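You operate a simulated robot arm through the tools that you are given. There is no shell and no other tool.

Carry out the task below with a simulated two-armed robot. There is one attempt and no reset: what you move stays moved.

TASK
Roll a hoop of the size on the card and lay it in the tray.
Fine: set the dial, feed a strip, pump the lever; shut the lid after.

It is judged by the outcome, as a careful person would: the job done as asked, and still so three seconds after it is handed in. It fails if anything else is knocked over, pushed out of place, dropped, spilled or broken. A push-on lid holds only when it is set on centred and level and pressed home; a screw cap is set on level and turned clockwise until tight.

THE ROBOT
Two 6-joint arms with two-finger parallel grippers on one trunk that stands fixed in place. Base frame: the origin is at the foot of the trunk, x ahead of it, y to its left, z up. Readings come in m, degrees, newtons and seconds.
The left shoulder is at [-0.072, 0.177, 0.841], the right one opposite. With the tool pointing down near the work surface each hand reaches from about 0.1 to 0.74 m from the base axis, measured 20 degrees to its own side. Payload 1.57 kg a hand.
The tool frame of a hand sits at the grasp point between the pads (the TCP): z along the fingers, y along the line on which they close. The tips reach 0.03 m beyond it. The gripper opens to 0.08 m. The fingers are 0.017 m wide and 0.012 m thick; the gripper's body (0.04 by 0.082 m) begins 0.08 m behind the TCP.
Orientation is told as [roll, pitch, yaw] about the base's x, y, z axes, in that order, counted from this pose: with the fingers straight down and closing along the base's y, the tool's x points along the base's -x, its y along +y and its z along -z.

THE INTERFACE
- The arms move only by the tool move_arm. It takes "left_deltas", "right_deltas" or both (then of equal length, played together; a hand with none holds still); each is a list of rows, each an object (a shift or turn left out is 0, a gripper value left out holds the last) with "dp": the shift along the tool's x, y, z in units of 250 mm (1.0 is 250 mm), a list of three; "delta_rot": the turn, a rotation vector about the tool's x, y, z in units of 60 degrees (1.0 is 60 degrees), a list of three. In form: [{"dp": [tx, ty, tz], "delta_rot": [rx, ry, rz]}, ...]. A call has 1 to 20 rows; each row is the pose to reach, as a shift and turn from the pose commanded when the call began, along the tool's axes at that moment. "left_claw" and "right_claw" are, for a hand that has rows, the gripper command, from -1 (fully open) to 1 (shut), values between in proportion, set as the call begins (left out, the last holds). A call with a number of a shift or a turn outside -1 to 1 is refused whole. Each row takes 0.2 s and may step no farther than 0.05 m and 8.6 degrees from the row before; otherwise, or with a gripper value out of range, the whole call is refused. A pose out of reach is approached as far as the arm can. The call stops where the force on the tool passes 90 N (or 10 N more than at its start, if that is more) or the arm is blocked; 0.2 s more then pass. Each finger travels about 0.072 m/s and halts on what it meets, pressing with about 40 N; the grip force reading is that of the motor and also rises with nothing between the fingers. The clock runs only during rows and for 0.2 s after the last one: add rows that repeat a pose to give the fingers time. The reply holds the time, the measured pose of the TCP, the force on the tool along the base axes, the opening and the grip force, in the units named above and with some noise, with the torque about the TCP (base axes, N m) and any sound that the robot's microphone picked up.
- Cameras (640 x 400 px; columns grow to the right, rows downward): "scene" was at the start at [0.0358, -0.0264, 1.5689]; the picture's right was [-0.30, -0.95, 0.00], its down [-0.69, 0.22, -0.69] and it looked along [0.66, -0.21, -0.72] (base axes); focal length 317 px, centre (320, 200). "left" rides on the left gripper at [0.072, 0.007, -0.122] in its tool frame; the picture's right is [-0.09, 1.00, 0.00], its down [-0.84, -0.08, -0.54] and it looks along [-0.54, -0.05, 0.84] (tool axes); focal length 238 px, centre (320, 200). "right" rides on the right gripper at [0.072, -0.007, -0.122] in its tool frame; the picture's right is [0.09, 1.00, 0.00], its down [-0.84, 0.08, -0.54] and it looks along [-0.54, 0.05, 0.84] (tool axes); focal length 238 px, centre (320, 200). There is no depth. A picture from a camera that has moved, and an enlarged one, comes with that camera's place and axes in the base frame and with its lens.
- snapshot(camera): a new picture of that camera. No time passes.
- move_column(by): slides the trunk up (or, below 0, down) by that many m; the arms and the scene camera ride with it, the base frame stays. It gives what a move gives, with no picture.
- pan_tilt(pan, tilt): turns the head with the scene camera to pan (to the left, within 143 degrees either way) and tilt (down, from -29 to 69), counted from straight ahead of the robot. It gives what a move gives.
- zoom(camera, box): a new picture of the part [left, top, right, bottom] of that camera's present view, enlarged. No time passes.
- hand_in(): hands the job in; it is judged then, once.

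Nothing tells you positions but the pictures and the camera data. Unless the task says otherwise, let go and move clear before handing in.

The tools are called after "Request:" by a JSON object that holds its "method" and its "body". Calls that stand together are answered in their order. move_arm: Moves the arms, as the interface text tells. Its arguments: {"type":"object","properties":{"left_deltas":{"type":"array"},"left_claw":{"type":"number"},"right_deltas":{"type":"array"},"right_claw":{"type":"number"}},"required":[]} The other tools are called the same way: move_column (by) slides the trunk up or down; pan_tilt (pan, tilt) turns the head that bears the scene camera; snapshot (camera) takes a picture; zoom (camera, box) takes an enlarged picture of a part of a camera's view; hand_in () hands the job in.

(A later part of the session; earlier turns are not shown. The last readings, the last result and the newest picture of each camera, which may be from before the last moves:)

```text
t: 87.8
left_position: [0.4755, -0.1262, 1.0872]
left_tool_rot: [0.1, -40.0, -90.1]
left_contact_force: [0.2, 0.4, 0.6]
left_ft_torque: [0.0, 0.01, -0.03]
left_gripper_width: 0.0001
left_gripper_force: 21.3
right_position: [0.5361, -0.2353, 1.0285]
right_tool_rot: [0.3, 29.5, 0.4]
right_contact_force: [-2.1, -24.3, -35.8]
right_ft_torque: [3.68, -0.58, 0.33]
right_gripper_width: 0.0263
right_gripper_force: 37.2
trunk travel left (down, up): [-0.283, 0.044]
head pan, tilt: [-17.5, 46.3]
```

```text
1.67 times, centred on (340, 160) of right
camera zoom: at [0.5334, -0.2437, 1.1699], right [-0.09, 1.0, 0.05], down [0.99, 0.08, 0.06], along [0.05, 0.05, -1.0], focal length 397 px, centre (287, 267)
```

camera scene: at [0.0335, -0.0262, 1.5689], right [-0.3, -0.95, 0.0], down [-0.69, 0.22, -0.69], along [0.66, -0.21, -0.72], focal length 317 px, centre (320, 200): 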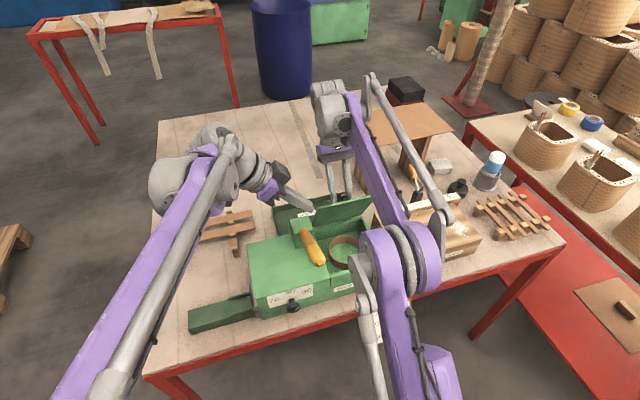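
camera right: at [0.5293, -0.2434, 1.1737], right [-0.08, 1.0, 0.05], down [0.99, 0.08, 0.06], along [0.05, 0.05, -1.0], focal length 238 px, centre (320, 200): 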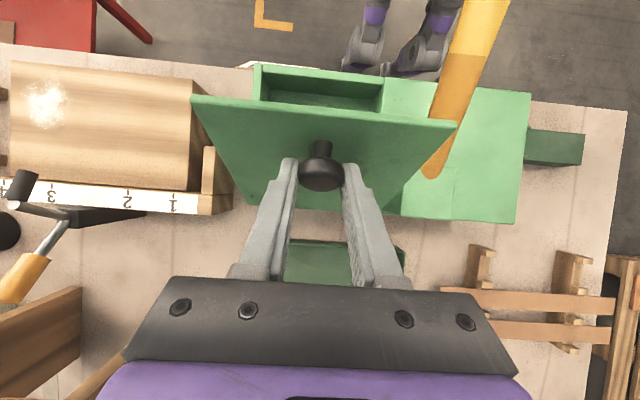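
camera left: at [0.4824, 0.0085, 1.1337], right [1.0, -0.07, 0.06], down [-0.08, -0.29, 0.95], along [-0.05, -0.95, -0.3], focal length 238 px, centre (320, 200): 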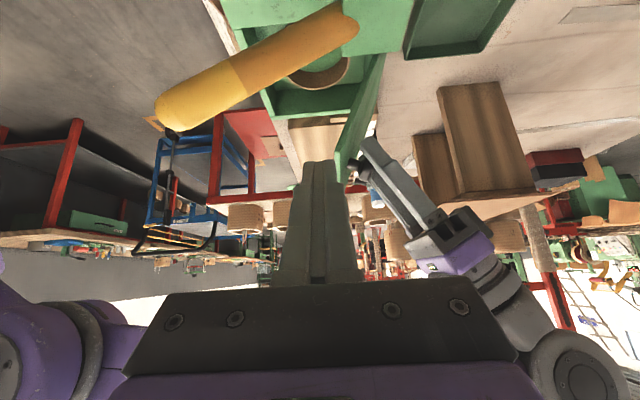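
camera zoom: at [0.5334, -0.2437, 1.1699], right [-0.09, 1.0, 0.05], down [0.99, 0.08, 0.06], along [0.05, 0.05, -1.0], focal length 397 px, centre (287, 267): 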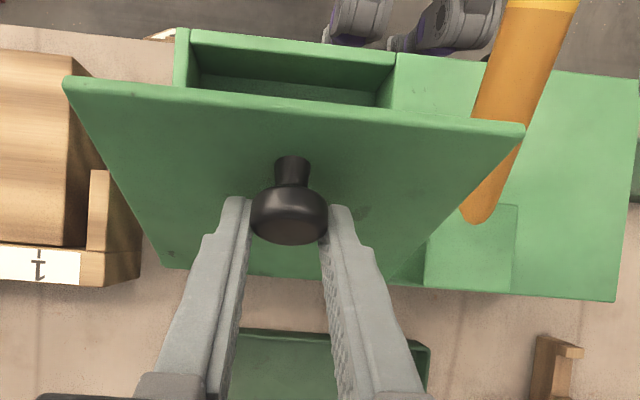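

Side view confirms the lid's front-left corner near (0.49, −0.168, 1.034). I'll slide the left fingers in just ahead of it.

Request:
{"method": "move_arm", "body": {"left_deltas": [{"dp": [0, -0.016, 0.08]}, {"dp": [0, -0.02, 0.2]}, {"dp": [0, -0.02, 0.34]}, {"dp": [0, -0.02, 0.48]}]}}

Request:
{"method": "snapshot", "body": {"camera": "left"}}

Request:
{"method": "zoom", "body": {"camera": "scene", "box": [270, 150, 400, 290]}}

```text
t: 88.8
left_position: [0.4695, -0.203, 0.9936]
left_tool_rot: [0.2, -40.0, -90.2]
left_contact_force: [-0.5, 0.2, -0.9]
left_ft_torque: [0.02, 0.04, 0.0]
left_gripper_width: 0.0
left_gripper_force: 21.9
right_position: [0.5352, -0.2338, 1.0279]
right_tool_rot: [0.2, 29.5, 0.4]
right_contact_force: [-1.3, -18.2, -42.6]
right_ft_torque: [2.71, -0.2, 0.21]
right_gripper_width: 0.026
right_gripper_force: 37.4
trunk travel left (down, up): [-0.283, 0.044]
head pan, tilt: [-17.5, 46.3]
```

```text
taken
camera left: at [0.4774, -0.0695, 1.0407], right [1.0, -0.07, 0.06], down [-0.08, -0.29, 0.95], along [-0.05, -0.95, -0.3], focal length 238 px, centre (320, 200)
```

left: 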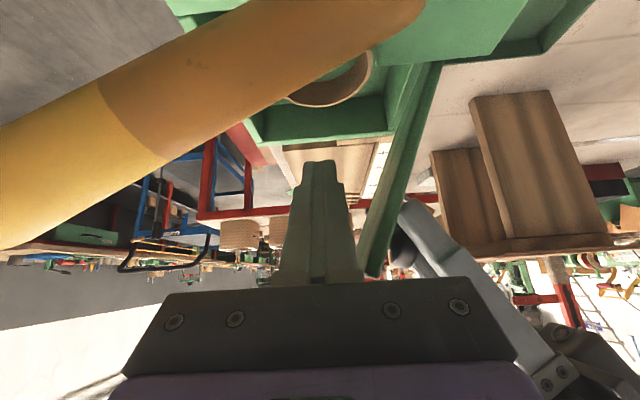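

```text
2.86 times, centred on (335, 220) of scene
camera zoom: at [0.0336, -0.0263, 1.5689], right [-0.3, -0.95, 0.0], down [-0.69, 0.22, -0.69], along [0.66, -0.21, -0.72], focal length 905 px, centre (277, 143)
```

zoom: 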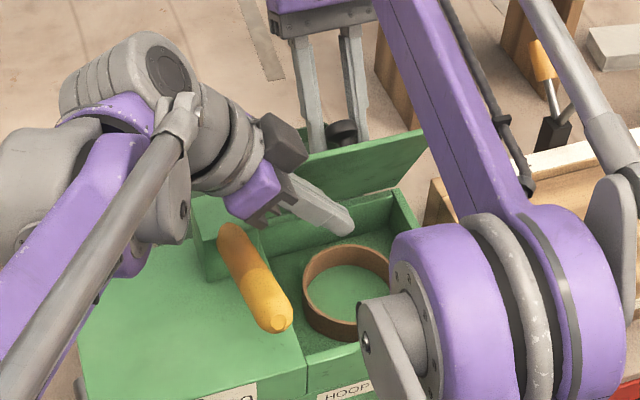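

The fingers are in front of the lid but only just overlap its corner. I'll shift them 15 mm further under and 20 mm up, then close the small gap.

Request:
{"method": "move_arm", "body": {"left_deltas": [{"dp": [-0.049, 0, -0.012]}, {"dp": [-0.098, 0, -0.023]}, {"dp": [-0.098, 0.014, -0.023]}]}}

Request:
{"method": "snapshot", "body": {"camera": "left"}}

Request:
{"method": "zoom", "body": {"camera": "scene", "box": [270, 150, 400, 290]}}

```text
t: 89.6
left_position: [0.4725, -0.2185, 1.0145]
left_tool_rot: [0.0, -40.0, -90.2]
left_contact_force: [-7.9, 1.8, 0.2]
left_ft_torque: [-0.05, -0.22, 0.29]
left_gripper_width: 0.0005
left_gripper_force: 21.4
right_position: [0.5363, -0.2358, 1.0287]
right_tool_rot: [0.1, 29.5, 0.5]
right_contact_force: [8.5, -15.6, -35.5]
right_ft_torque: [2.15, 0.8, 0.21]
right_gripper_width: 0.0261
right_gripper_force: 37.4
trunk travel left (down, up): [-0.283, 0.044]
head pan, tilt: [-17.5, 46.3]
```

```text
taken
camera left: at [0.4797, -0.0836, 1.0616], right [1.0, -0.07, 0.06], down [-0.08, -0.29, 0.95], along [-0.05, -0.95, -0.3], focal length 238 px, centre (320, 200)
```

left: 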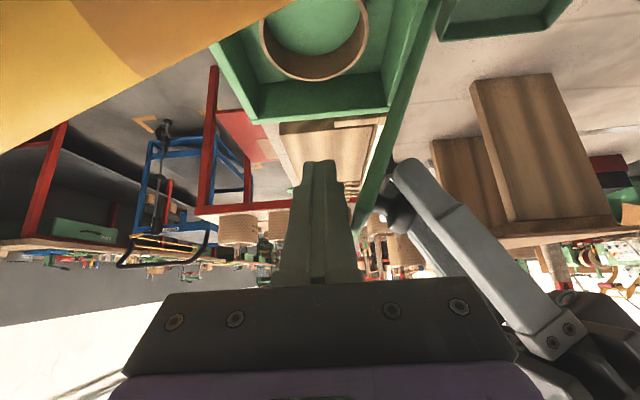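

```text
2.86 times, centred on (335, 220) of scene
camera zoom: at [0.0336, -0.0259, 1.5689], right [-0.3, -0.95, 0.0], down [-0.69, 0.22, -0.69], along [0.66, -0.21, -0.72], focal length 905 px, centre (277, 143)
```

zoom: 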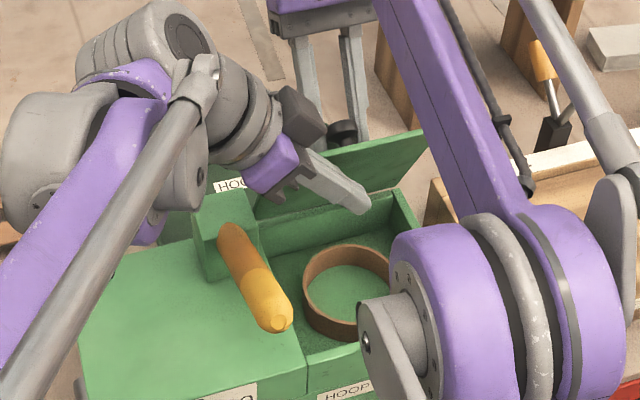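

The left fingers now touch the lid (8 N). I'll release the knob with the right hand and confirm the lid stays propped.

Request:
{"method": "move_arm", "body": {"right_deltas": [{"dp": [0, 0, 0]}, {"dp": [0, 0, 0]}], "right_claw": -0.3}}

Request:
{"method": "snapshot", "body": {"camera": "left"}}

Request:
{"method": "snapshot", "body": {"camera": "right"}}

```text
t: 90.2
left_position: [0.474, -0.2171, 1.0142]
left_tool_rot: [0.1, -40.0, -90.0]
left_contact_force: [0.6, 0.2, -0.2]
left_ft_torque: [-0.01, -0.03, 0.01]
left_gripper_width: 0.0002
left_gripper_force: 21.0
right_position: [0.5368, -0.2358, 1.0274]
right_tool_rot: [0.3, 29.6, 0.4]
right_contact_force: [5.9, -11.8, -38.8]
right_ft_torque: [1.94, 0.4, 0.2]
right_gripper_width: 0.0521
right_gripper_force: 0.0
trunk travel left (down, up): [-0.283, 0.044]
head pan, tilt: [-17.5, 46.3]
```

```text
taken
camera left: at [0.4818, -0.0835, 1.0606], right [1.0, -0.07, 0.06], down [-0.08, -0.29, 0.95], along [-0.05, -0.95, -0.3], focal length 238 px, centre (320, 200)
```

left: 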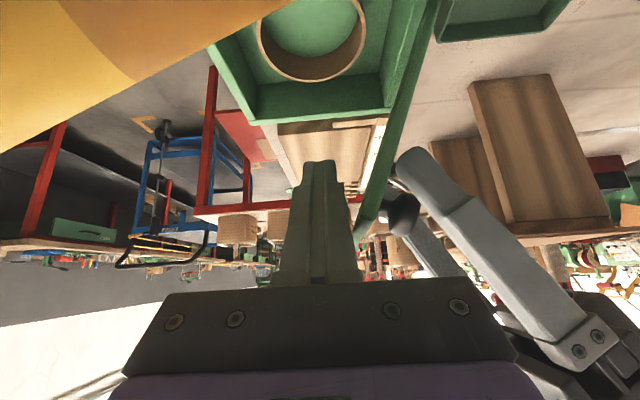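

```text
taken
camera right: at [0.5353, -0.2439, 1.1687], right [-0.09, 1.0, 0.05], down [0.99, 0.08, 0.06], along [0.05, 0.05, -1.0], focal length 238 px, centre (320, 200)
```

right: 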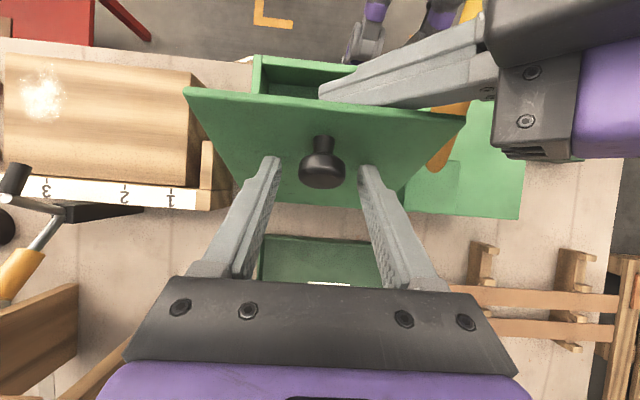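

The knob is free, and the lid stays up just clear of the left fingers. The load still on the right hand must be its own wrist pressing on the forearm at this lean, so that was the "stop". I'll back the right hand away, easing its lean, and see whether the lid stays.

Request:
{"method": "move_arm", "body": {"right_deltas": [{"dp": [0, 0, -0.06], "delta_rot": [0, -0.05, 0]}, {"dp": [0, 0, -0.14], "delta_rot": [0, -0.12, 0]}, {"dp": [0, 0, -0.22], "delta_rot": [0, -0.22, 0]}, {"dp": [0, 0, -0.3], "delta_rot": [0, -0.33, 0]}]}}

Request:
{"method": "snapshot", "body": {"camera": "left"}}

Request:
{"method": "snapshot", "body": {"camera": "right"}}

Request:
{"method": "snapshot", "body": {"camera": "scene"}}

```text
t: 91.2
left_position: [0.4747, -0.2175, 1.0146]
left_tool_rot: [0.1, -39.9, -90.1]
left_contact_force: [0.1, 0.3, 0.6]
left_ft_torque: [0.02, 0.01, -0.02]
left_gripper_width: 0.0
left_gripper_force: 21.3
right_position: [0.5716, -0.2349, 1.0927]
right_tool_rot: [0.0, 9.8, 0.3]
right_contact_force: [0.4, 0.2, 0.5]
right_ft_torque: [-0.02, 0.0, -0.03]
right_gripper_width: 0.0521
right_gripper_force: 0.1
trunk travel left (down, up): [-0.283, 0.044]
head pan, tilt: [-17.5, 46.3]
```

```text
taken
camera left: at [0.4813, -0.0834, 1.061], right [1.0, -0.07, 0.06], down [-0.08, -0.29, 0.95], along [-0.05, -0.95, -0.3], focal length 238 px, centre (320, 200)
```

left: 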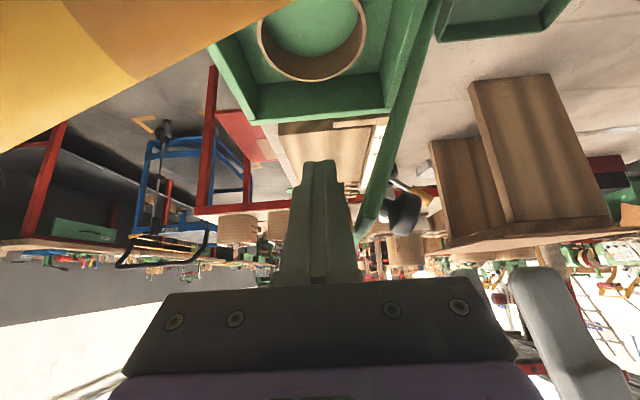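

```text
taken
camera right: at [0.522, -0.243, 1.2254], right [-0.1, 1.0, 0.02], down [0.92, 0.08, 0.39], along [0.39, 0.05, -0.92], focal length 238 px, centre (320, 200)
```

right: 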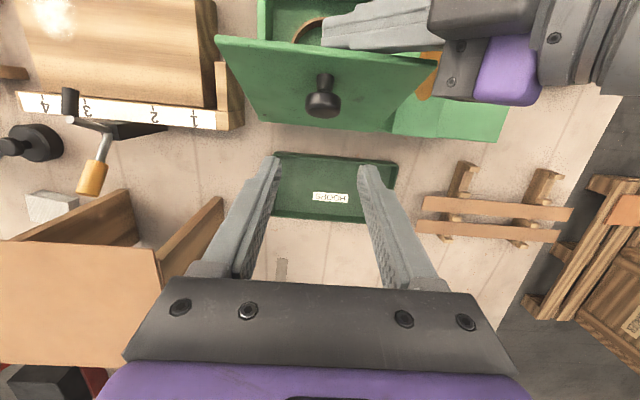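

```text
taken
camera scene: at [0.0352, -0.0263, 1.5689], right [-0.3, -0.95, 0.0], down [-0.69, 0.22, -0.69], along [0.66, -0.21, -0.72], focal length 317 px, centre (320, 200)
```

scene: 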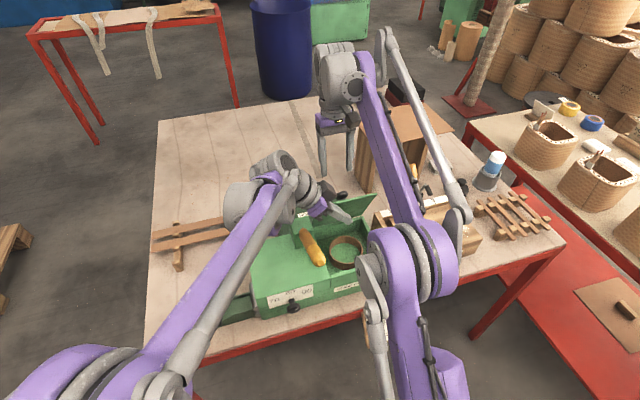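

The lid stays open by itself now with no load on the left fingers. I'll try nudging it further back with the left fingers toward vertical or beyond, so that it's safely open.

Request:
{"method": "move_arm", "body": {"left_deltas": [{"dp": [0, 0.03, 0]}, {"dp": [0, 0.06, 0]}, {"dp": [0, 0.09, 0]}, {"dp": [0, 0.12, 0]}]}}

Request:
{"method": "snapshot", "body": {"camera": "left"}}

Request:
{"method": "snapshot", "body": {"camera": "right"}}

```text
t: 92.2
left_position: [0.5047, -0.2173, 1.0128]
left_tool_rot: [0.0, -40.0, -90.2]
left_contact_force: [1.2, -0.8, 0.5]
left_ft_torque: [-0.01, 0.0, 0.0]
left_gripper_width: 0.0
left_gripper_force: 21.0
right_position: [0.5722, -0.2332, 1.0942]
right_tool_rot: [0.1, 10.0, 0.3]
right_contact_force: [0.3, 0.2, 0.2]
right_ft_torque: [0.02, 0.02, -0.01]
right_gripper_width: 0.0521
right_gripper_force: 0.1
trunk travel left (down, up): [-0.283, 0.044]
head pan, tilt: [-17.5, 46.3]
```

```text
taken
camera left: at [0.5118, -0.083, 1.0604], right [1.0, -0.07, 0.06], down [-0.08, -0.29, 0.95], along [-0.05, -0.95, -0.3], focal length 238 px, centre (320, 200)
```

left: 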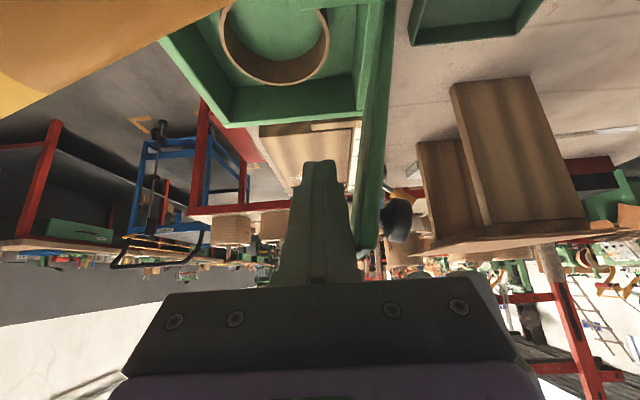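

```text
taken
camera right: at [0.5228, -0.243, 1.2248], right [-0.1, 1.0, 0.02], down [0.92, 0.08, 0.39], along [0.39, 0.05, -0.92], focal length 238 px, centre (320, 200)
```

right: 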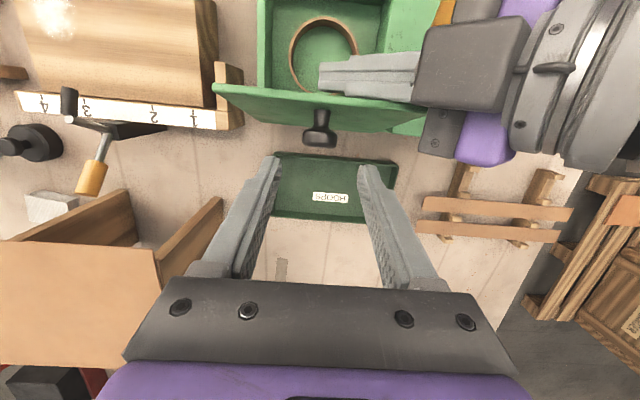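

The lid moves easily: it is now at about 80° and wasn't at a stop at all. I'll lift the right hand clear of the knob's path and push the lid a little past vertical.

Request:
{"method": "move_arm", "body": {"right_deltas": [{"dp": [0, 0, -0.1], "delta_rot": [0, -0.05, 0]}, {"dp": [0.04, 0, -0.22], "delta_rot": [0, -0.1, 0]}, {"dp": [0.08, -0.05, -0.34], "delta_rot": [0, -0.16, 0]}, {"dp": [0.1, -0.1, -0.42], "delta_rot": [0, -0.16, 0]}]}}

Request:
{"method": "move_arm", "body": {"left_deltas": [{"dp": [0, 0.03, 0]}, {"dp": [0, 0.06, 0]}, {"dp": [0, 0.09, 0]}, {"dp": [0, 0.12, 0]}]}}

Request:
{"method": "snapshot", "body": {"camera": "left"}}

Request:
{"method": "snapshot", "body": {"camera": "right"}}

```text
t: 93.2
left_position: [0.5051, -0.2176, 1.0146]
left_tool_rot: [-0.1, -40.0, -90.0]
left_contact_force: [-0.5, -0.6, 0.4]
left_ft_torque: [0.01, 0.05, -0.01]
left_gripper_width: 0.0002
left_gripper_force: 21.6
right_position: [0.5537, -0.2591, 1.1851]
right_tool_rot: [0.1, 0.3, 0.3]
right_contact_force: [-0.5, -0.5, -0.1]
right_ft_torque: [-0.02, 0.06, -0.02]
right_gripper_width: 0.052
right_gripper_force: 0.0
right hand out of reach, approached as far as the arm can: row 3, 4
trunk travel left (down, up): [-0.283, 0.044]
head pan, tilt: [-17.5, 46.3]
```

```text
t: 94.2
left_position: [0.5347, -0.2175, 1.0124]
left_tool_rot: [-0.1, -40.1, -90.0]
left_contact_force: [0.7, -0.1, 0.2]
left_ft_torque: [-0.03, -0.01, 0.03]
left_gripper_width: 0.0002
left_gripper_force: 21.0
right_position: [0.5513, -0.2576, 1.1875]
right_tool_rot: [0.2, 0.3, 0.3]
right_contact_force: [-0.5, -0.4, -0.5]
right_ft_torque: [0.0, -0.01, 0.01]
right_gripper_width: 0.0518
right_gripper_force: 0.1
trunk travel left (down, up): [-0.283, 0.044]
head pan, tilt: [-17.5, 46.3]
```

```text
taken
camera left: at [0.5417, -0.0837, 1.0596], right [1.0, -0.07, 0.06], down [-0.08, -0.29, 0.95], along [-0.05, -0.95, -0.3], focal length 238 px, centre (320, 200)
```

left: 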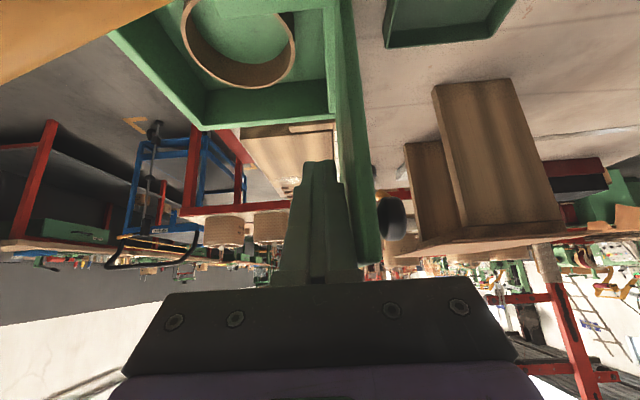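

```text
taken
camera right: at [0.4813, -0.2669, 1.3085], right [-0.1, 1.0, 0.0], down [0.84, 0.08, 0.54], along [0.53, 0.06, -0.84], focal length 238 px, centre (320, 200)
```

right: 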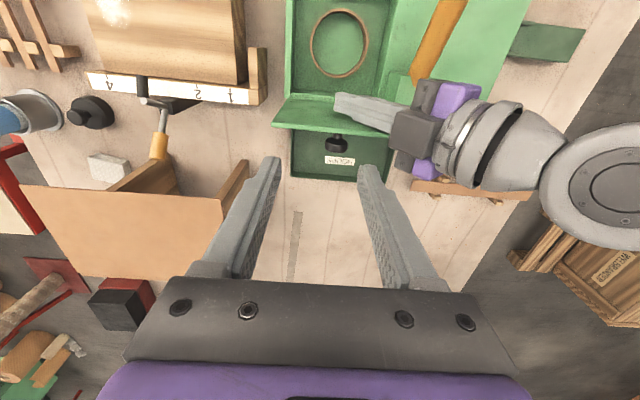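

Request:
{"method": "move_arm", "body": {"left_deltas": [{"dp": [0, 0.03, 0]}, {"dp": [0, 0.06, 0]}, {"dp": [0, 0.08, 0]}]}}

Request:
{"method": "snapshot", "body": {"camera": "left"}}

Request:
{"method": "snapshot", "body": {"camera": "right"}}

```text
t: 95.0
left_position: [0.5562, -0.2177, 1.0132]
left_tool_rot: [0.0, -39.9, -90.0]
left_contact_force: [-0.2, 0.0, -0.3]
left_ft_torque: [-0.02, 0.0, 0.07]
left_gripper_width: 0.0
left_gripper_force: 21.6
right_position: [0.5531, -0.2586, 1.1869]
right_tool_rot: [0.2, 0.3, 0.3]
right_contact_force: [0.0, 0.1, 0.5]
right_ft_torque: [-0.01, 0.03, -0.04]
right_gripper_width: 0.0521
right_gripper_force: 0.2
trunk travel left (down, up): [-0.283, 0.044]
head pan, tilt: [-17.5, 46.3]
```

```text
taken
camera left: at [0.5626, -0.084, 1.0598], right [1.0, -0.07, 0.06], down [-0.08, -0.29, 0.95], along [-0.05, -0.95, -0.3], focal length 238 px, centre (320, 200)
```

left: 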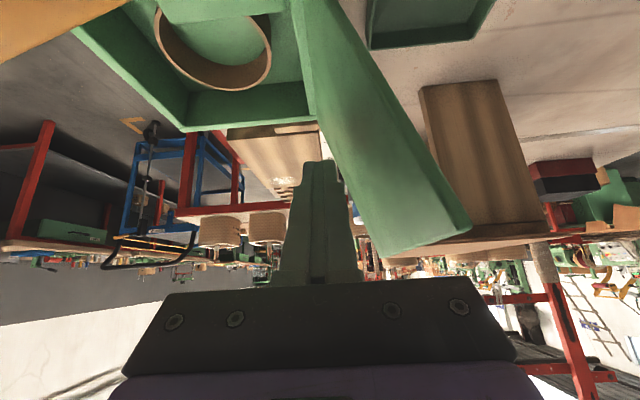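

```text
taken
camera right: at [0.4812, -0.2668, 1.3085], right [-0.1, 1.0, 0.0], down [0.84, 0.08, 0.54], along [0.54, 0.06, -0.84], focal length 238 px, centre (320, 200)
```

right: 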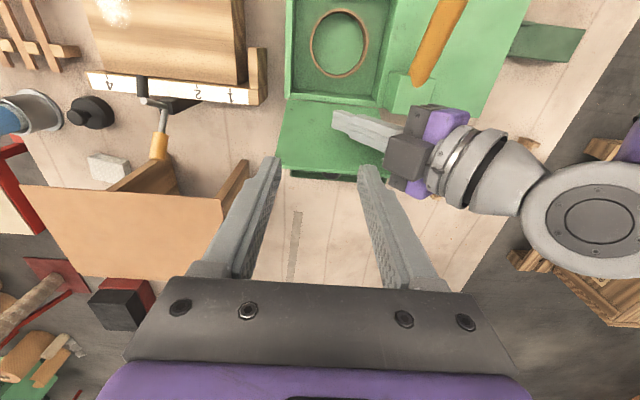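

The lid has tipped back past vertical and rests open on its own. I'll withdraw the left hand up and to the left, and bring the right hand above the compartment to look at the hoop.

Request:
{"method": "move_arm", "body": {"left_deltas": [{"dp": [0, -0.03, -0.12]}, {"dp": [0, -0.06, -0.28]}, {"dp": [0, -0.08, -0.44]}, {"dp": [0, -0.1, -0.6]}, {"dp": [0.1, -0.12, -0.75]}, {"dp": [0.2, -0.14, -0.9]}], "right_deltas": [{"dp": [0.0, 0.0, 0.0]}, {"dp": [0.05, 0.0, 0.0]}, {"dp": [0.15, 0.02, 0.02]}, {"dp": [0.28, 0.04, 0.05]}, {"dp": [0.41, 0.06, 0.1]}, {"dp": [0.532, 0.074, 0.148]}]}}

Request:
{"method": "snapshot", "body": {"camera": "right"}}

Request:
{"method": "snapshot", "body": {"camera": "scene"}}

Request:
{"method": "snapshot", "body": {"camera": "left"}}

```text
t: 96.4
left_position: [0.5189, -0.0344, 1.1567]
left_tool_rot: [0.1, -39.9, -90.1]
left_contact_force: [-0.4, 0.4, 0.1]
left_ft_torque: [0.02, -0.01, 0.02]
left_gripper_width: 0.0
left_gripper_force: 21.4
right_position: [0.416, -0.2405, 1.1509]
right_tool_rot: [0.1, 0.2, 0.2]
right_contact_force: [-1.0, 0.1, 0.3]
right_ft_torque: [-0.03, -0.03, 0.0]
right_gripper_width: 0.0522
right_gripper_force: 0.0
trunk travel left (down, up): [-0.283, 0.044]
head pan, tilt: [-17.5, 46.3]
```

```text
taken
camera right: at [0.3448, -0.2495, 1.2726], right [-0.1, 1.0, 0.0], down [0.84, 0.08, 0.54], along [0.54, 0.05, -0.84], focal length 238 px, centre (320, 200)
```

right: 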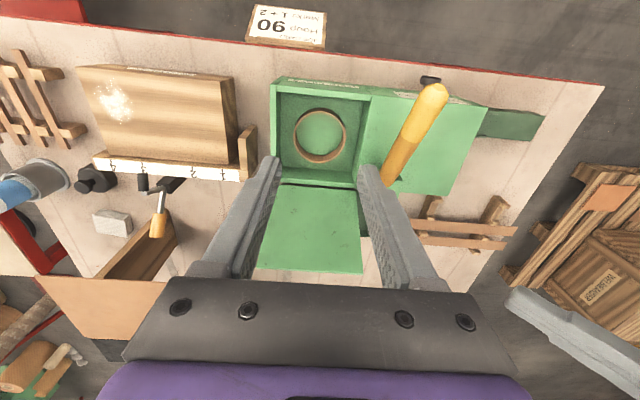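

```text
taken
camera scene: at [0.0341, -0.0255, 1.5689], right [-0.3, -0.95, 0.0], down [-0.69, 0.22, -0.69], along [0.66, -0.21, -0.72], focal length 317 px, centre (320, 200)
```

scene: 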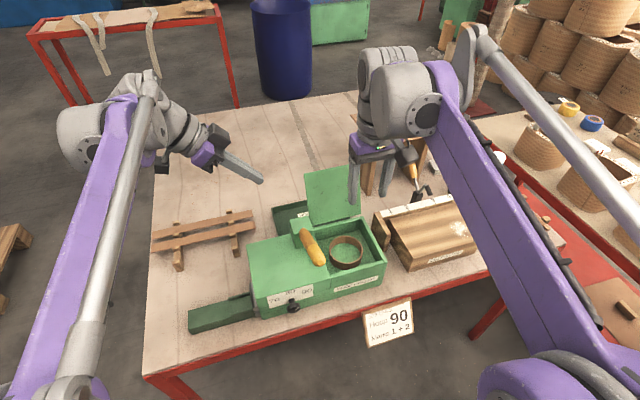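

```text
taken
camera left: at [0.5259, 0.1, 1.2036], right [1.0, -0.07, 0.06], down [-0.08, -0.29, 0.95], along [-0.05, -0.95, -0.3], focal length 238 px, centre (320, 200)
```

left: 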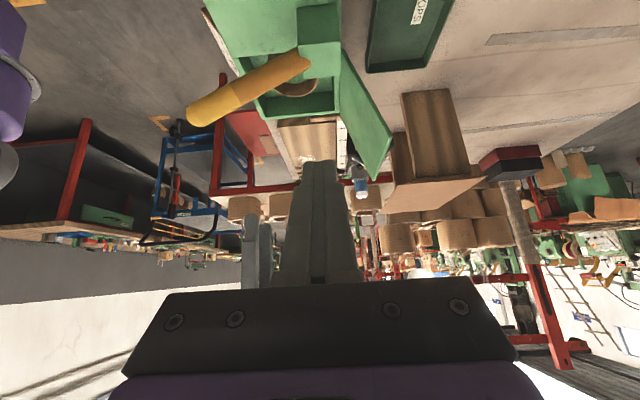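

Request:
{"method": "zoom", "body": {"camera": "right", "box": [250, 60, 390, 200]}}

Request:
{"method": "zoom", "body": {"camera": "scene", "box": [270, 160, 400, 300]}}

Request:
{"method": "zoom", "body": {"camera": "left", "box": [260, 20, 420, 190]}}

```text
2.86 times, centred on (320, 130) of right
camera zoom: at [0.3448, -0.2495, 1.2726], right [-0.1, 1.0, 0.0], down [0.84, 0.08, 0.54], along [0.54, 0.05, -0.84], focal length 681 px, centre (320, 400)
```

zoom: 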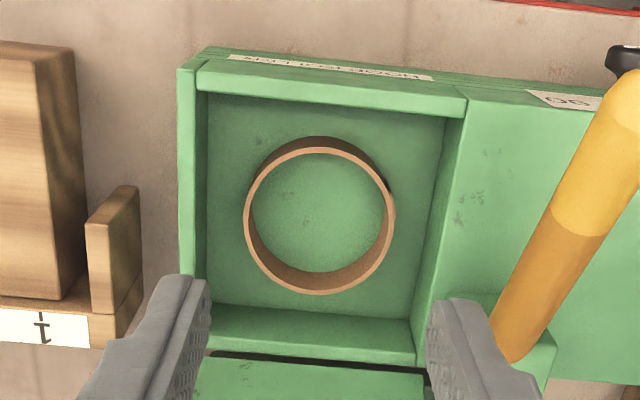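

```text
2.86 times, centred on (335, 230) of scene
camera zoom: at [0.0341, -0.0255, 1.5689], right [-0.3, -0.95, 0.0], down [-0.69, 0.22, -0.69], along [0.66, -0.21, -0.72], focal length 905 px, centre (277, 114)
```

zoom: 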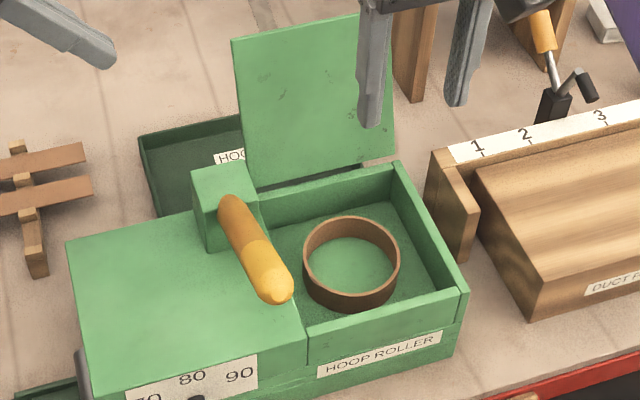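

```text
2.35 times, centred on (340, 105) of left
camera zoom: at [0.5259, 0.1, 1.2036], right [1.0, -0.07, 0.06], down [-0.08, -0.29, 0.95], along [-0.05, -0.95, -0.3], focal length 561 px, centre (273, 424)
```

zoom: 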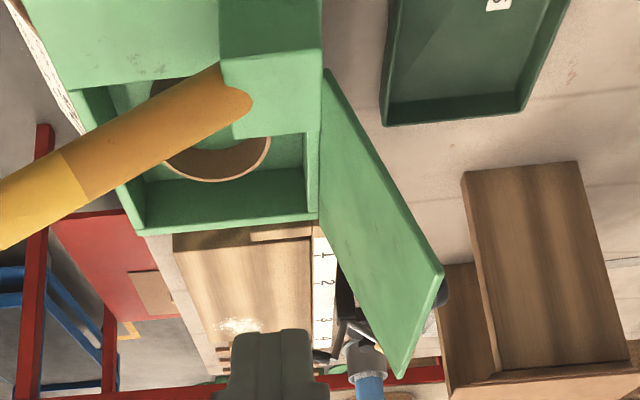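

The hoop lies flat, centred near (0.4775, −0.238), with its top rim at about z 0.864. There's ample finger room at the compartment's front-right corner. I'll turn the right hand 45° so one finger goes inside the hoop and one outside at that corner.

Request:
{"method": "move_arm", "body": {"right_deltas": [{"dp": [-0.02, -0.02, 0.1], "delta_rot": [0, 0, 0.125]}, {"dp": [-0.04, -0.04, 0.2], "delta_rot": [0, 0, 0.25]}, {"dp": [-0.06, -0.06, 0.3], "delta_rot": [0, 0, 0.375]}, {"dp": [-0.08, -0.08, 0.4], "delta_rot": [0, 0, 0.5]}, {"dp": [-0.1, -0.1, 0.5], "delta_rot": [0, 0, 0.625]}, {"dp": [-0.117, -0.119, 0.6], "delta_rot": [0, 0, 0.75]}], "right_claw": 0.25}}

Request:
{"method": "snapshot", "body": {"camera": "right"}}

Request:
{"method": "zoom", "body": {"camera": "right", "box": [240, 60, 400, 220]}}

Request:
{"method": "zoom", "body": {"camera": "scene", "box": [270, 160, 400, 300]}}

```text
t: 97.8
left_position: [0.5218, -0.0357, 1.1566]
left_tool_rot: [0.0, -40.0, -90.0]
left_contact_force: [0.2, -0.7, -0.4]
left_ft_torque: [-0.02, 0.01, 0.0]
left_gripper_width: 0.0
left_gripper_force: 20.5
right_position: [0.4485, -0.2731, 1.0]
right_tool_rot: [0.0, 0.3, -44.8]
right_contact_force: [-0.4, 0.5, -0.3]
right_ft_torque: [-0.05, -0.01, 0.01]
right_gripper_width: 0.0301
right_gripper_force: 0.0
trunk travel left (down, up): [-0.283, 0.044]
head pan, tilt: [-17.5, 46.3]
```

```text
taken
camera right: at [0.3936, -0.2279, 1.1209], right [0.64, 0.77, 0.0], down [0.65, -0.54, 0.54], along [0.41, -0.34, -0.84], focal length 238 px, centre (320, 200)
```

right: 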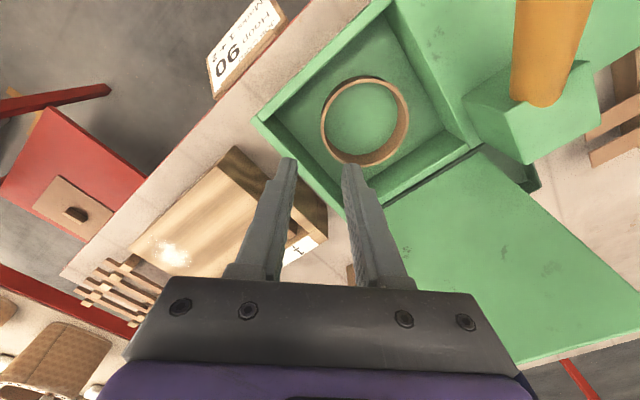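

```text
2.50 times, centred on (320, 140) of right
camera zoom: at [0.3936, -0.2279, 1.1209], right [0.64, 0.77, 0.0], down [0.65, -0.54, 0.54], along [0.41, -0.34, -0.84], focal length 596 px, centre (320, 350)
```

zoom: 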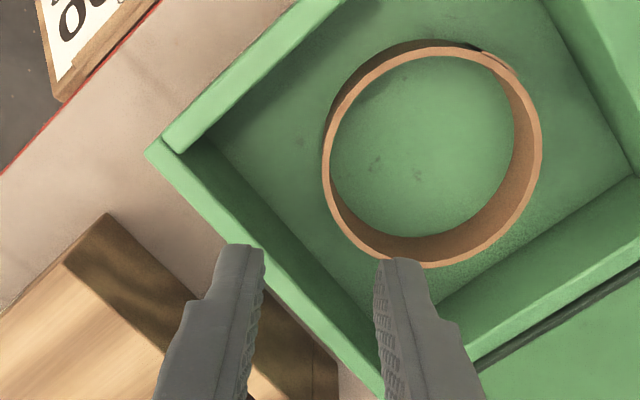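

```text
2.86 times, centred on (335, 230) of scene
camera zoom: at [0.0362, -0.0267, 1.5689], right [-0.3, -0.95, 0.0], down [-0.69, 0.22, -0.69], along [0.66, -0.21, -0.72], focal length 905 px, centre (277, 114)
```

zoom: 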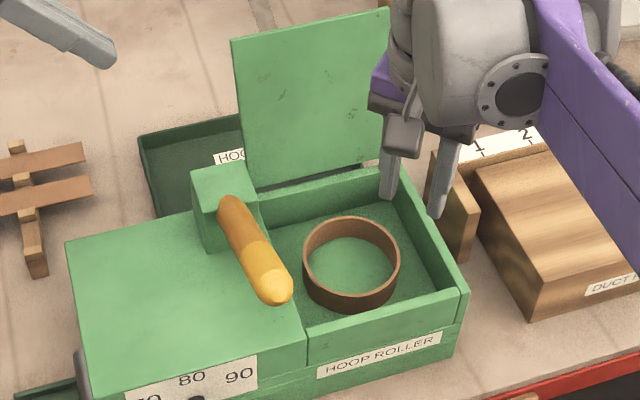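

Request:
{"method": "move_arm", "body": {"right_deltas": [{"dp": [0, 0.014, 0.1]}, {"dp": [0, 0.014, 0.2]}, {"dp": [0, 0.014, 0.3]}, {"dp": [0, 0.014, 0.35]}]}}

Request:
{"method": "zoom", "body": {"camera": "right", "box": [220, 60, 420, 220]}}

Request:
{"method": "zoom", "body": {"camera": "scene", "box": [270, 160, 400, 300]}}

```text
t: 98.8
left_position: [0.521, -0.0363, 1.1559]
left_tool_rot: [0.1, -40.0, -90.0]
left_contact_force: [-0.5, 0.3, -0.5]
left_ft_torque: [0.0, -0.01, 0.0]
left_gripper_width: 0.0
left_gripper_force: 21.0
right_position: [0.4508, -0.2687, 0.9124]
right_tool_rot: [-0.1, 0.3, -44.7]
right_contact_force: [-0.3, 0.1, 0.1]
right_ft_torque: [-0.02, -0.02, 0.02]
right_gripper_width: 0.0301
right_gripper_force: 0.0
trunk travel left (down, up): [-0.283, 0.044]
head pan, tilt: [-17.5, 46.3]
```

```text
2.50 times, centred on (320, 140) of right
camera zoom: at [0.3952, -0.2239, 1.0346], right [0.63, 0.77, 0.0], down [0.65, -0.53, 0.54], along [0.41, -0.34, -0.84], focal length 596 px, centre (320, 350)
```

zoom: 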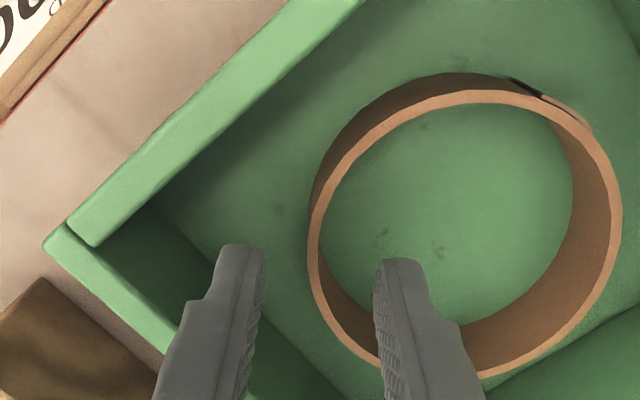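

```text
2.86 times, centred on (335, 230) of scene
camera zoom: at [0.0358, -0.0264, 1.5689], right [-0.3, -0.95, 0.0], down [-0.69, 0.22, -0.69], along [0.66, -0.21, -0.72], focal length 905 px, centre (277, 114)
```

zoom: 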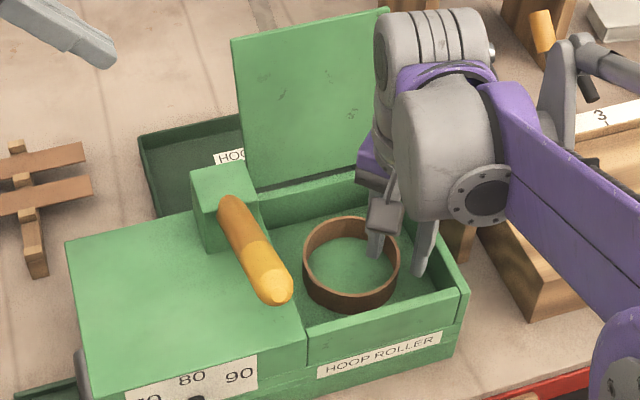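

The wall is between the fingers. I'll lower the rest of the way, to just above the floor.

Request:
{"method": "move_arm", "body": {"right_deltas": [{"dp": [0, -0.008, 0.05]}, {"dp": [0, -0.008, 0.1]}, {"dp": [0, -0.008, 0.148]}]}}

Request:
{"method": "zoom", "body": {"camera": "right", "box": [220, 60, 420, 220]}}

Request:
{"method": "zoom", "body": {"camera": "scene", "box": [270, 160, 400, 300]}}

```text
t: 99.6
left_position: [0.5195, -0.0356, 1.1559]
left_tool_rot: [0.0, -40.0, -90.1]
left_contact_force: [0.0, -0.1, 0.5]
left_ft_torque: [-0.01, 0.02, -0.01]
left_gripper_width: 0.0001
left_gripper_force: 21.2
right_position: [0.4489, -0.2689, 0.8748]
right_tool_rot: [-0.1, 0.3, -44.7]
right_contact_force: [1.1, -0.7, 2.7]
right_ft_torque: [0.0, -0.07, -0.02]
right_gripper_width: 0.0299
right_gripper_force: 0.0
trunk travel left (down, up): [-0.283, 0.044]
head pan, tilt: [-17.5, 46.3]
```

```text
2.50 times, centred on (320, 140) of right
camera zoom: at [0.393, -0.2249, 0.9967], right [0.63, 0.77, 0.0], down [0.65, -0.53, 0.54], along [0.41, -0.34, -0.84], focal length 596 px, centre (320, 350)
```

zoom: 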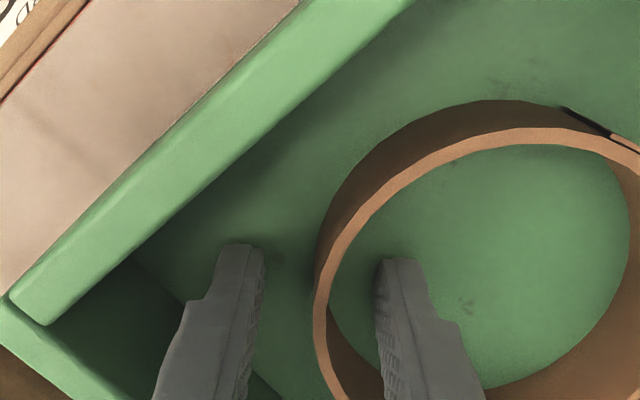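

```text
2.86 times, centred on (335, 230) of scene
camera zoom: at [0.0357, -0.0264, 1.569], right [-0.3, -0.95, 0.0], down [-0.69, 0.22, -0.69], along [0.66, -0.21, -0.72], focal length 905 px, centre (277, 114)
```

zoom: 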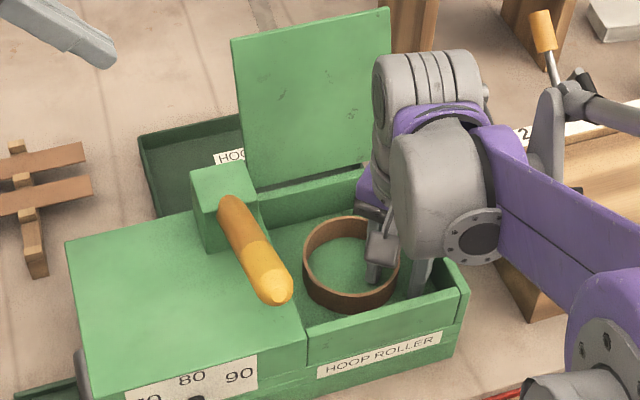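

Request:
{"method": "move_arm", "body": {"right_deltas": [{"dp": [0, 0, -0.008]}, {"dp": [0, 0, -0.008]}, {"dp": [0, 0, -0.008]}, {"dp": [0, 0, -0.008]}], "right_claw": 1}}

Request:
{"method": "zoom", "body": {"camera": "right", "box": [220, 60, 420, 220]}}

Request:
{"method": "zoom", "body": {"camera": "scene", "box": [270, 160, 400, 300]}}

```text
t: 100.6
left_position: [0.5203, -0.0354, 1.1575]
left_tool_rot: [0.0, -40.0, -90.0]
left_contact_force: [0.7, 0.0, 0.3]
left_ft_torque: [-0.03, 0.03, 0.02]
left_gripper_width: 0.0
left_gripper_force: 21.4
right_position: [0.4478, -0.2695, 0.8769]
right_tool_rot: [-0.1, 0.4, -44.8]
right_contact_force: [0.5, 0.4, 0.0]
right_ft_torque: [-0.02, 0.01, 0.02]
right_gripper_width: 0.0049
right_gripper_force: 25.3
trunk travel left (down, up): [-0.283, 0.044]
head pan, tilt: [-17.5, 46.3]
```

```text
2.50 times, centred on (320, 140) of right
camera zoom: at [0.3936, -0.2249, 0.9987], right [0.63, 0.77, 0.0], down [0.65, -0.53, 0.54], along [0.41, -0.34, -0.84], focal length 596 px, centre (320, 350)
```

zoom: 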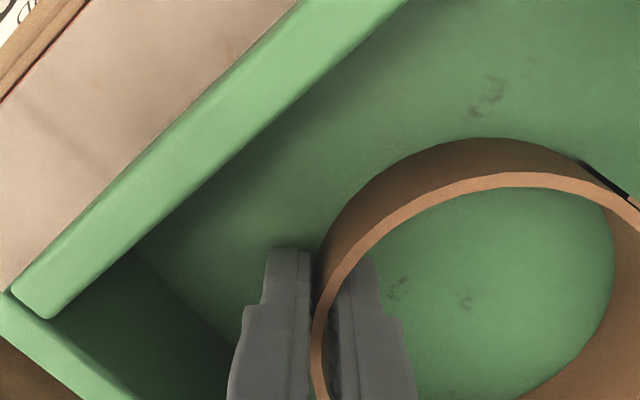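

```text
2.86 times, centred on (335, 230) of scene
camera zoom: at [0.0358, -0.0264, 1.5689], right [-0.3, -0.95, 0.0], down [-0.69, 0.22, -0.69], along [0.66, -0.21, -0.72], focal length 905 px, centre (277, 114)
```

zoom: 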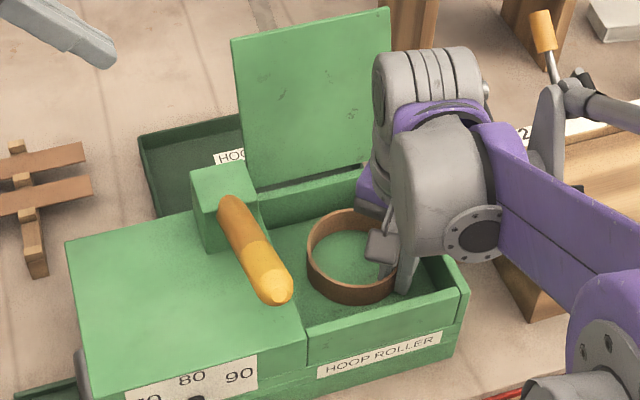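

Gripped on the wall (about 5 mm reading). I'll lift slowly and check.

Request:
{"method": "move_arm", "body": {"right_deltas": [{"dp": [0, 0, 0]}, {"dp": [0, 0, -0.03]}, {"dp": [0, 0, -0.08]}, {"dp": [0, 0, -0.14]}]}}

Request:
{"method": "zoom", "body": {"camera": "right", "box": [220, 60, 420, 220]}}

Request:
{"method": "zoom", "body": {"camera": "scene", "box": [270, 160, 400, 300]}}

```text
t: 101.6
left_position: [0.5203, -0.0355, 1.1564]
left_tool_rot: [-0.1, -40.0, -90.0]
left_contact_force: [-0.7, -0.1, 0.0]
left_ft_torque: [-0.01, -0.03, -0.02]
left_gripper_width: 0.0001
left_gripper_force: 21.0
right_position: [0.4496, -0.2692, 0.9132]
right_tool_rot: [-0.1, 0.3, -44.8]
right_contact_force: [-0.2, -0.6, 0.3]
right_ft_torque: [0.0, -0.01, 0.02]
right_gripper_width: 0.005
right_gripper_force: 24.9
trunk travel left (down, up): [-0.283, 0.044]
head pan, tilt: [-17.5, 46.3]
```

```text
2.50 times, centred on (320, 140) of right
camera zoom: at [0.3929, -0.2248, 1.0342], right [0.63, 0.77, 0.0], down [0.65, -0.53, 0.54], along [0.41, -0.34, -0.84], focal length 596 px, centre (320, 350)
```

zoom: 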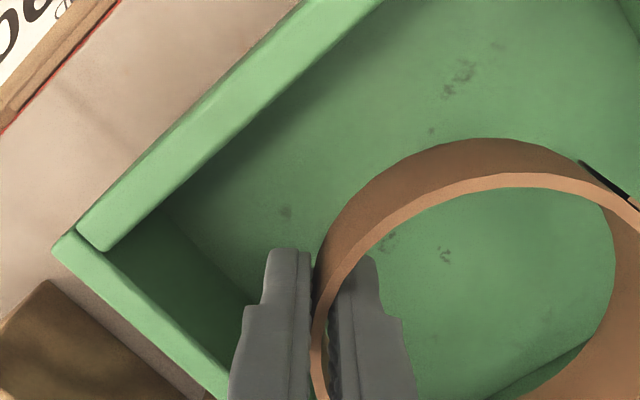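

```text
2.86 times, centred on (335, 230) of scene
camera zoom: at [0.0356, -0.0263, 1.5689], right [-0.3, -0.95, 0.0], down [-0.69, 0.22, -0.69], along [0.66, -0.21, -0.72], focal length 905 px, centre (277, 114)
```

zoom: 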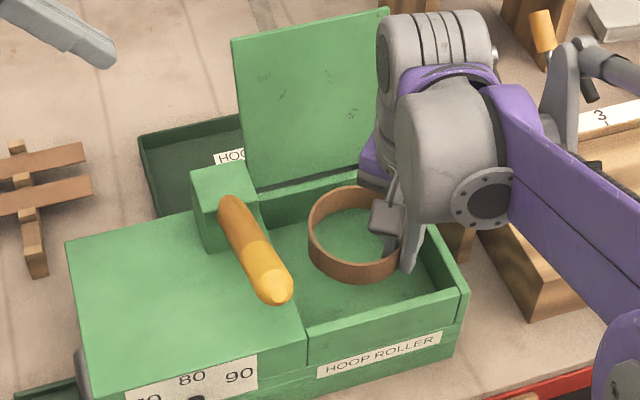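

The hoop is secure in the grip. I'll raise it clear of everything and move it aside to the front right while the left hand shuts the lid.

Request:
{"method": "move_arm", "body": {"right_deltas": [{"dp": [0, 0, -0.12]}, {"dp": [0, 0, -0.26]}, {"dp": [0, 0, -0.42]}, {"dp": [0, 0, -0.58]}, {"dp": [-0.03, -0.1, -0.7]}, {"dp": [-0.07, -0.25, -0.74]}, {"dp": [-0.12, -0.4, -0.74]}, {"dp": [-0.17, -0.53, -0.74]}, {"dp": [-0.17, -0.566, -0.74]}]}}

Request:
{"method": "snapshot", "body": {"camera": "scene"}}

Request:
{"method": "snapshot", "body": {"camera": "left"}}

Request:
{"method": "snapshot", "body": {"camera": "right"}}

```text
t: 103.6
left_position: [0.5204, -0.0346, 1.1562]
left_tool_rot: [-0.1, -40.0, -90.0]
left_contact_force: [-0.5, 0.5, 0.1]
left_ft_torque: [-0.02, 0.0, 0.01]
left_gripper_width: 0.0
left_gripper_force: 21.5
right_position: [0.3805, -0.4007, 1.0973]
right_tool_rot: [-0.1, 0.3, -44.6]
right_contact_force: [0.3, -0.9, -0.1]
right_ft_torque: [-0.03, 0.03, -0.03]
right_gripper_width: 0.0049
right_gripper_force: 24.8
trunk travel left (down, up): [-0.283, 0.044]
head pan, tilt: [-17.5, 46.3]
```

```text
taken
camera scene: at [0.0357, -0.0261, 1.5689], right [-0.3, -0.95, 0.0], down [-0.69, 0.22, -0.69], along [0.66, -0.21, -0.72], focal length 317 px, centre (320, 200)
```

scene: 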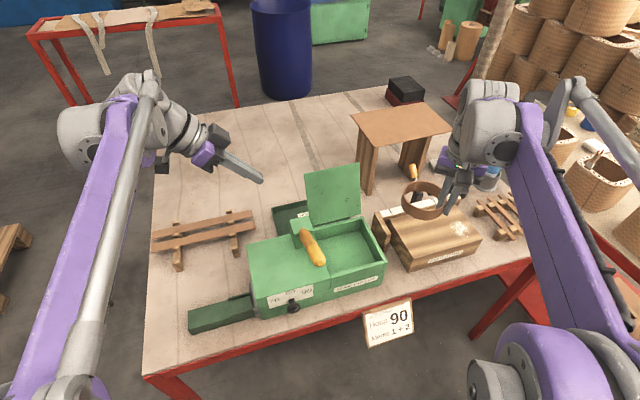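

```text
taken
camera left: at [0.5273, 0.0993, 1.2028], right [1.0, -0.07, 0.06], down [-0.08, -0.29, 0.95], along [-0.05, -0.95, -0.3], focal length 238 px, centre (320, 200)
```

left: 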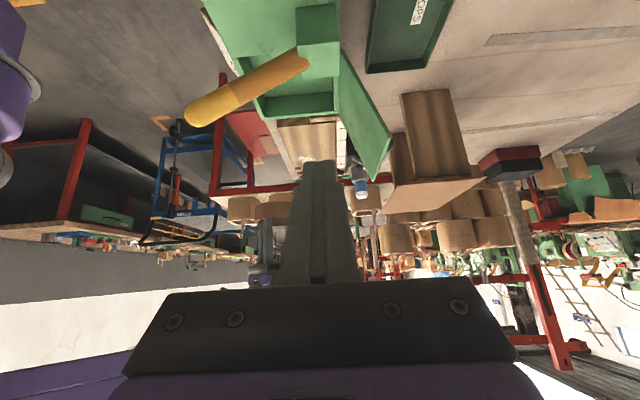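

```text
taken
camera right: at [0.3245, -0.3569, 1.2192], right [0.63, 0.77, 0.0], down [0.65, -0.53, 0.54], along [0.41, -0.34, -0.84], focal length 238 px, centre (320, 200)
```

right: 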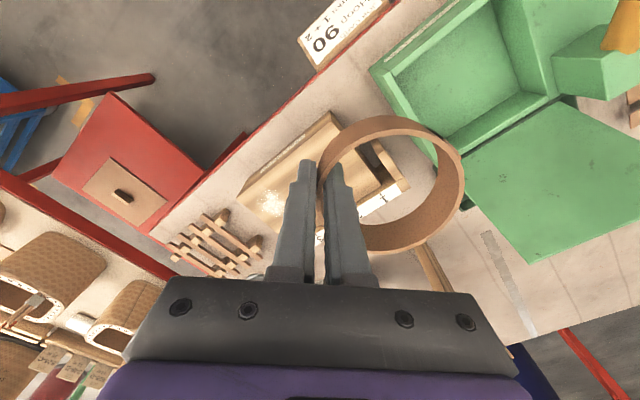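

The hoop is free and held safely aside. The lid rests open at about 109°, its free-left corner near (0.607, −0.168, 1.04). I'll bring the left fingers, parted 50 mm, over that edge so they straddle the lid and can guide it down gently.

Request:
{"method": "move_arm", "body": {"left_deltas": [{"dp": [-0.02, 0.053, 0.08]}, {"dp": [-0.04, 0.106, 0.16]}, {"dp": [-0.06, 0.159, 0.24]}, {"dp": [-0.08, 0.212, 0.32]}, {"dp": [-0.1, 0.265, 0.4]}, {"dp": [-0.121, 0.318, 0.477]}], "left_claw": -0.25}}

Request:
{"method": "snapshot", "body": {"camera": "left"}}

Request:
{"method": "zoom", "body": {"camera": "scene", "box": [250, 130, 400, 290]}}

```text
t: 105.0
left_position: [0.6003, -0.134, 1.0811]
left_tool_rot: [0.0, -40.0, -89.9]
left_contact_force: [0.8, -0.2, -0.4]
left_ft_torque: [-0.02, 0.05, 0.01]
left_gripper_width: 0.0501
left_gripper_force: 0.0
right_position: [0.3801, -0.4006, 1.0955]
right_tool_rot: [-0.1, 0.3, -44.7]
right_contact_force: [0.0, -0.3, -0.7]
right_ft_torque: [0.02, 0.0, 0.0]
right_gripper_width: 0.0049
right_gripper_force: 25.0
trunk travel left (down, up): [-0.283, 0.044]
head pan, tilt: [-17.5, 46.3]
```

```text
taken
camera left: at [0.607, -0.0004, 1.1278], right [1.0, -0.07, 0.06], down [-0.08, -0.29, 0.95], along [-0.05, -0.95, -0.3], focal length 238 px, centre (320, 200)
```

left: 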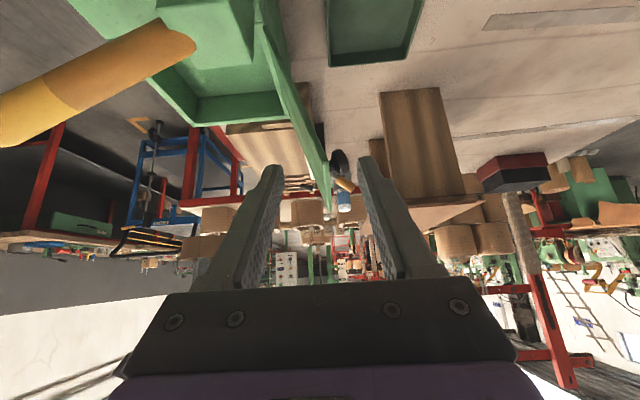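

```text
2.50 times, centred on (325, 210) of scene
camera zoom: at [0.0366, -0.0268, 1.5689], right [-0.3, -0.95, 0.0], down [-0.69, 0.22, -0.69], along [0.66, -0.21, -0.72], focal length 792 px, centre (308, 175)
```

zoom: 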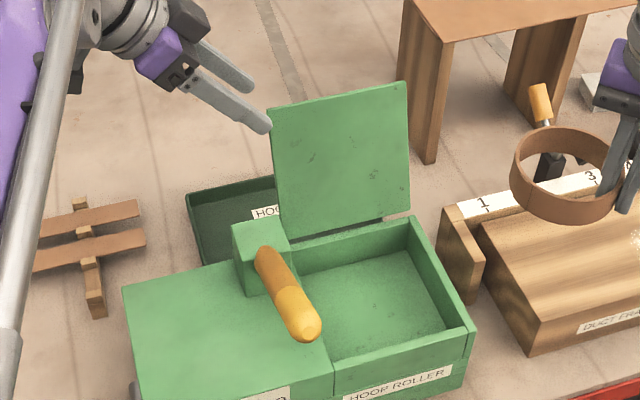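

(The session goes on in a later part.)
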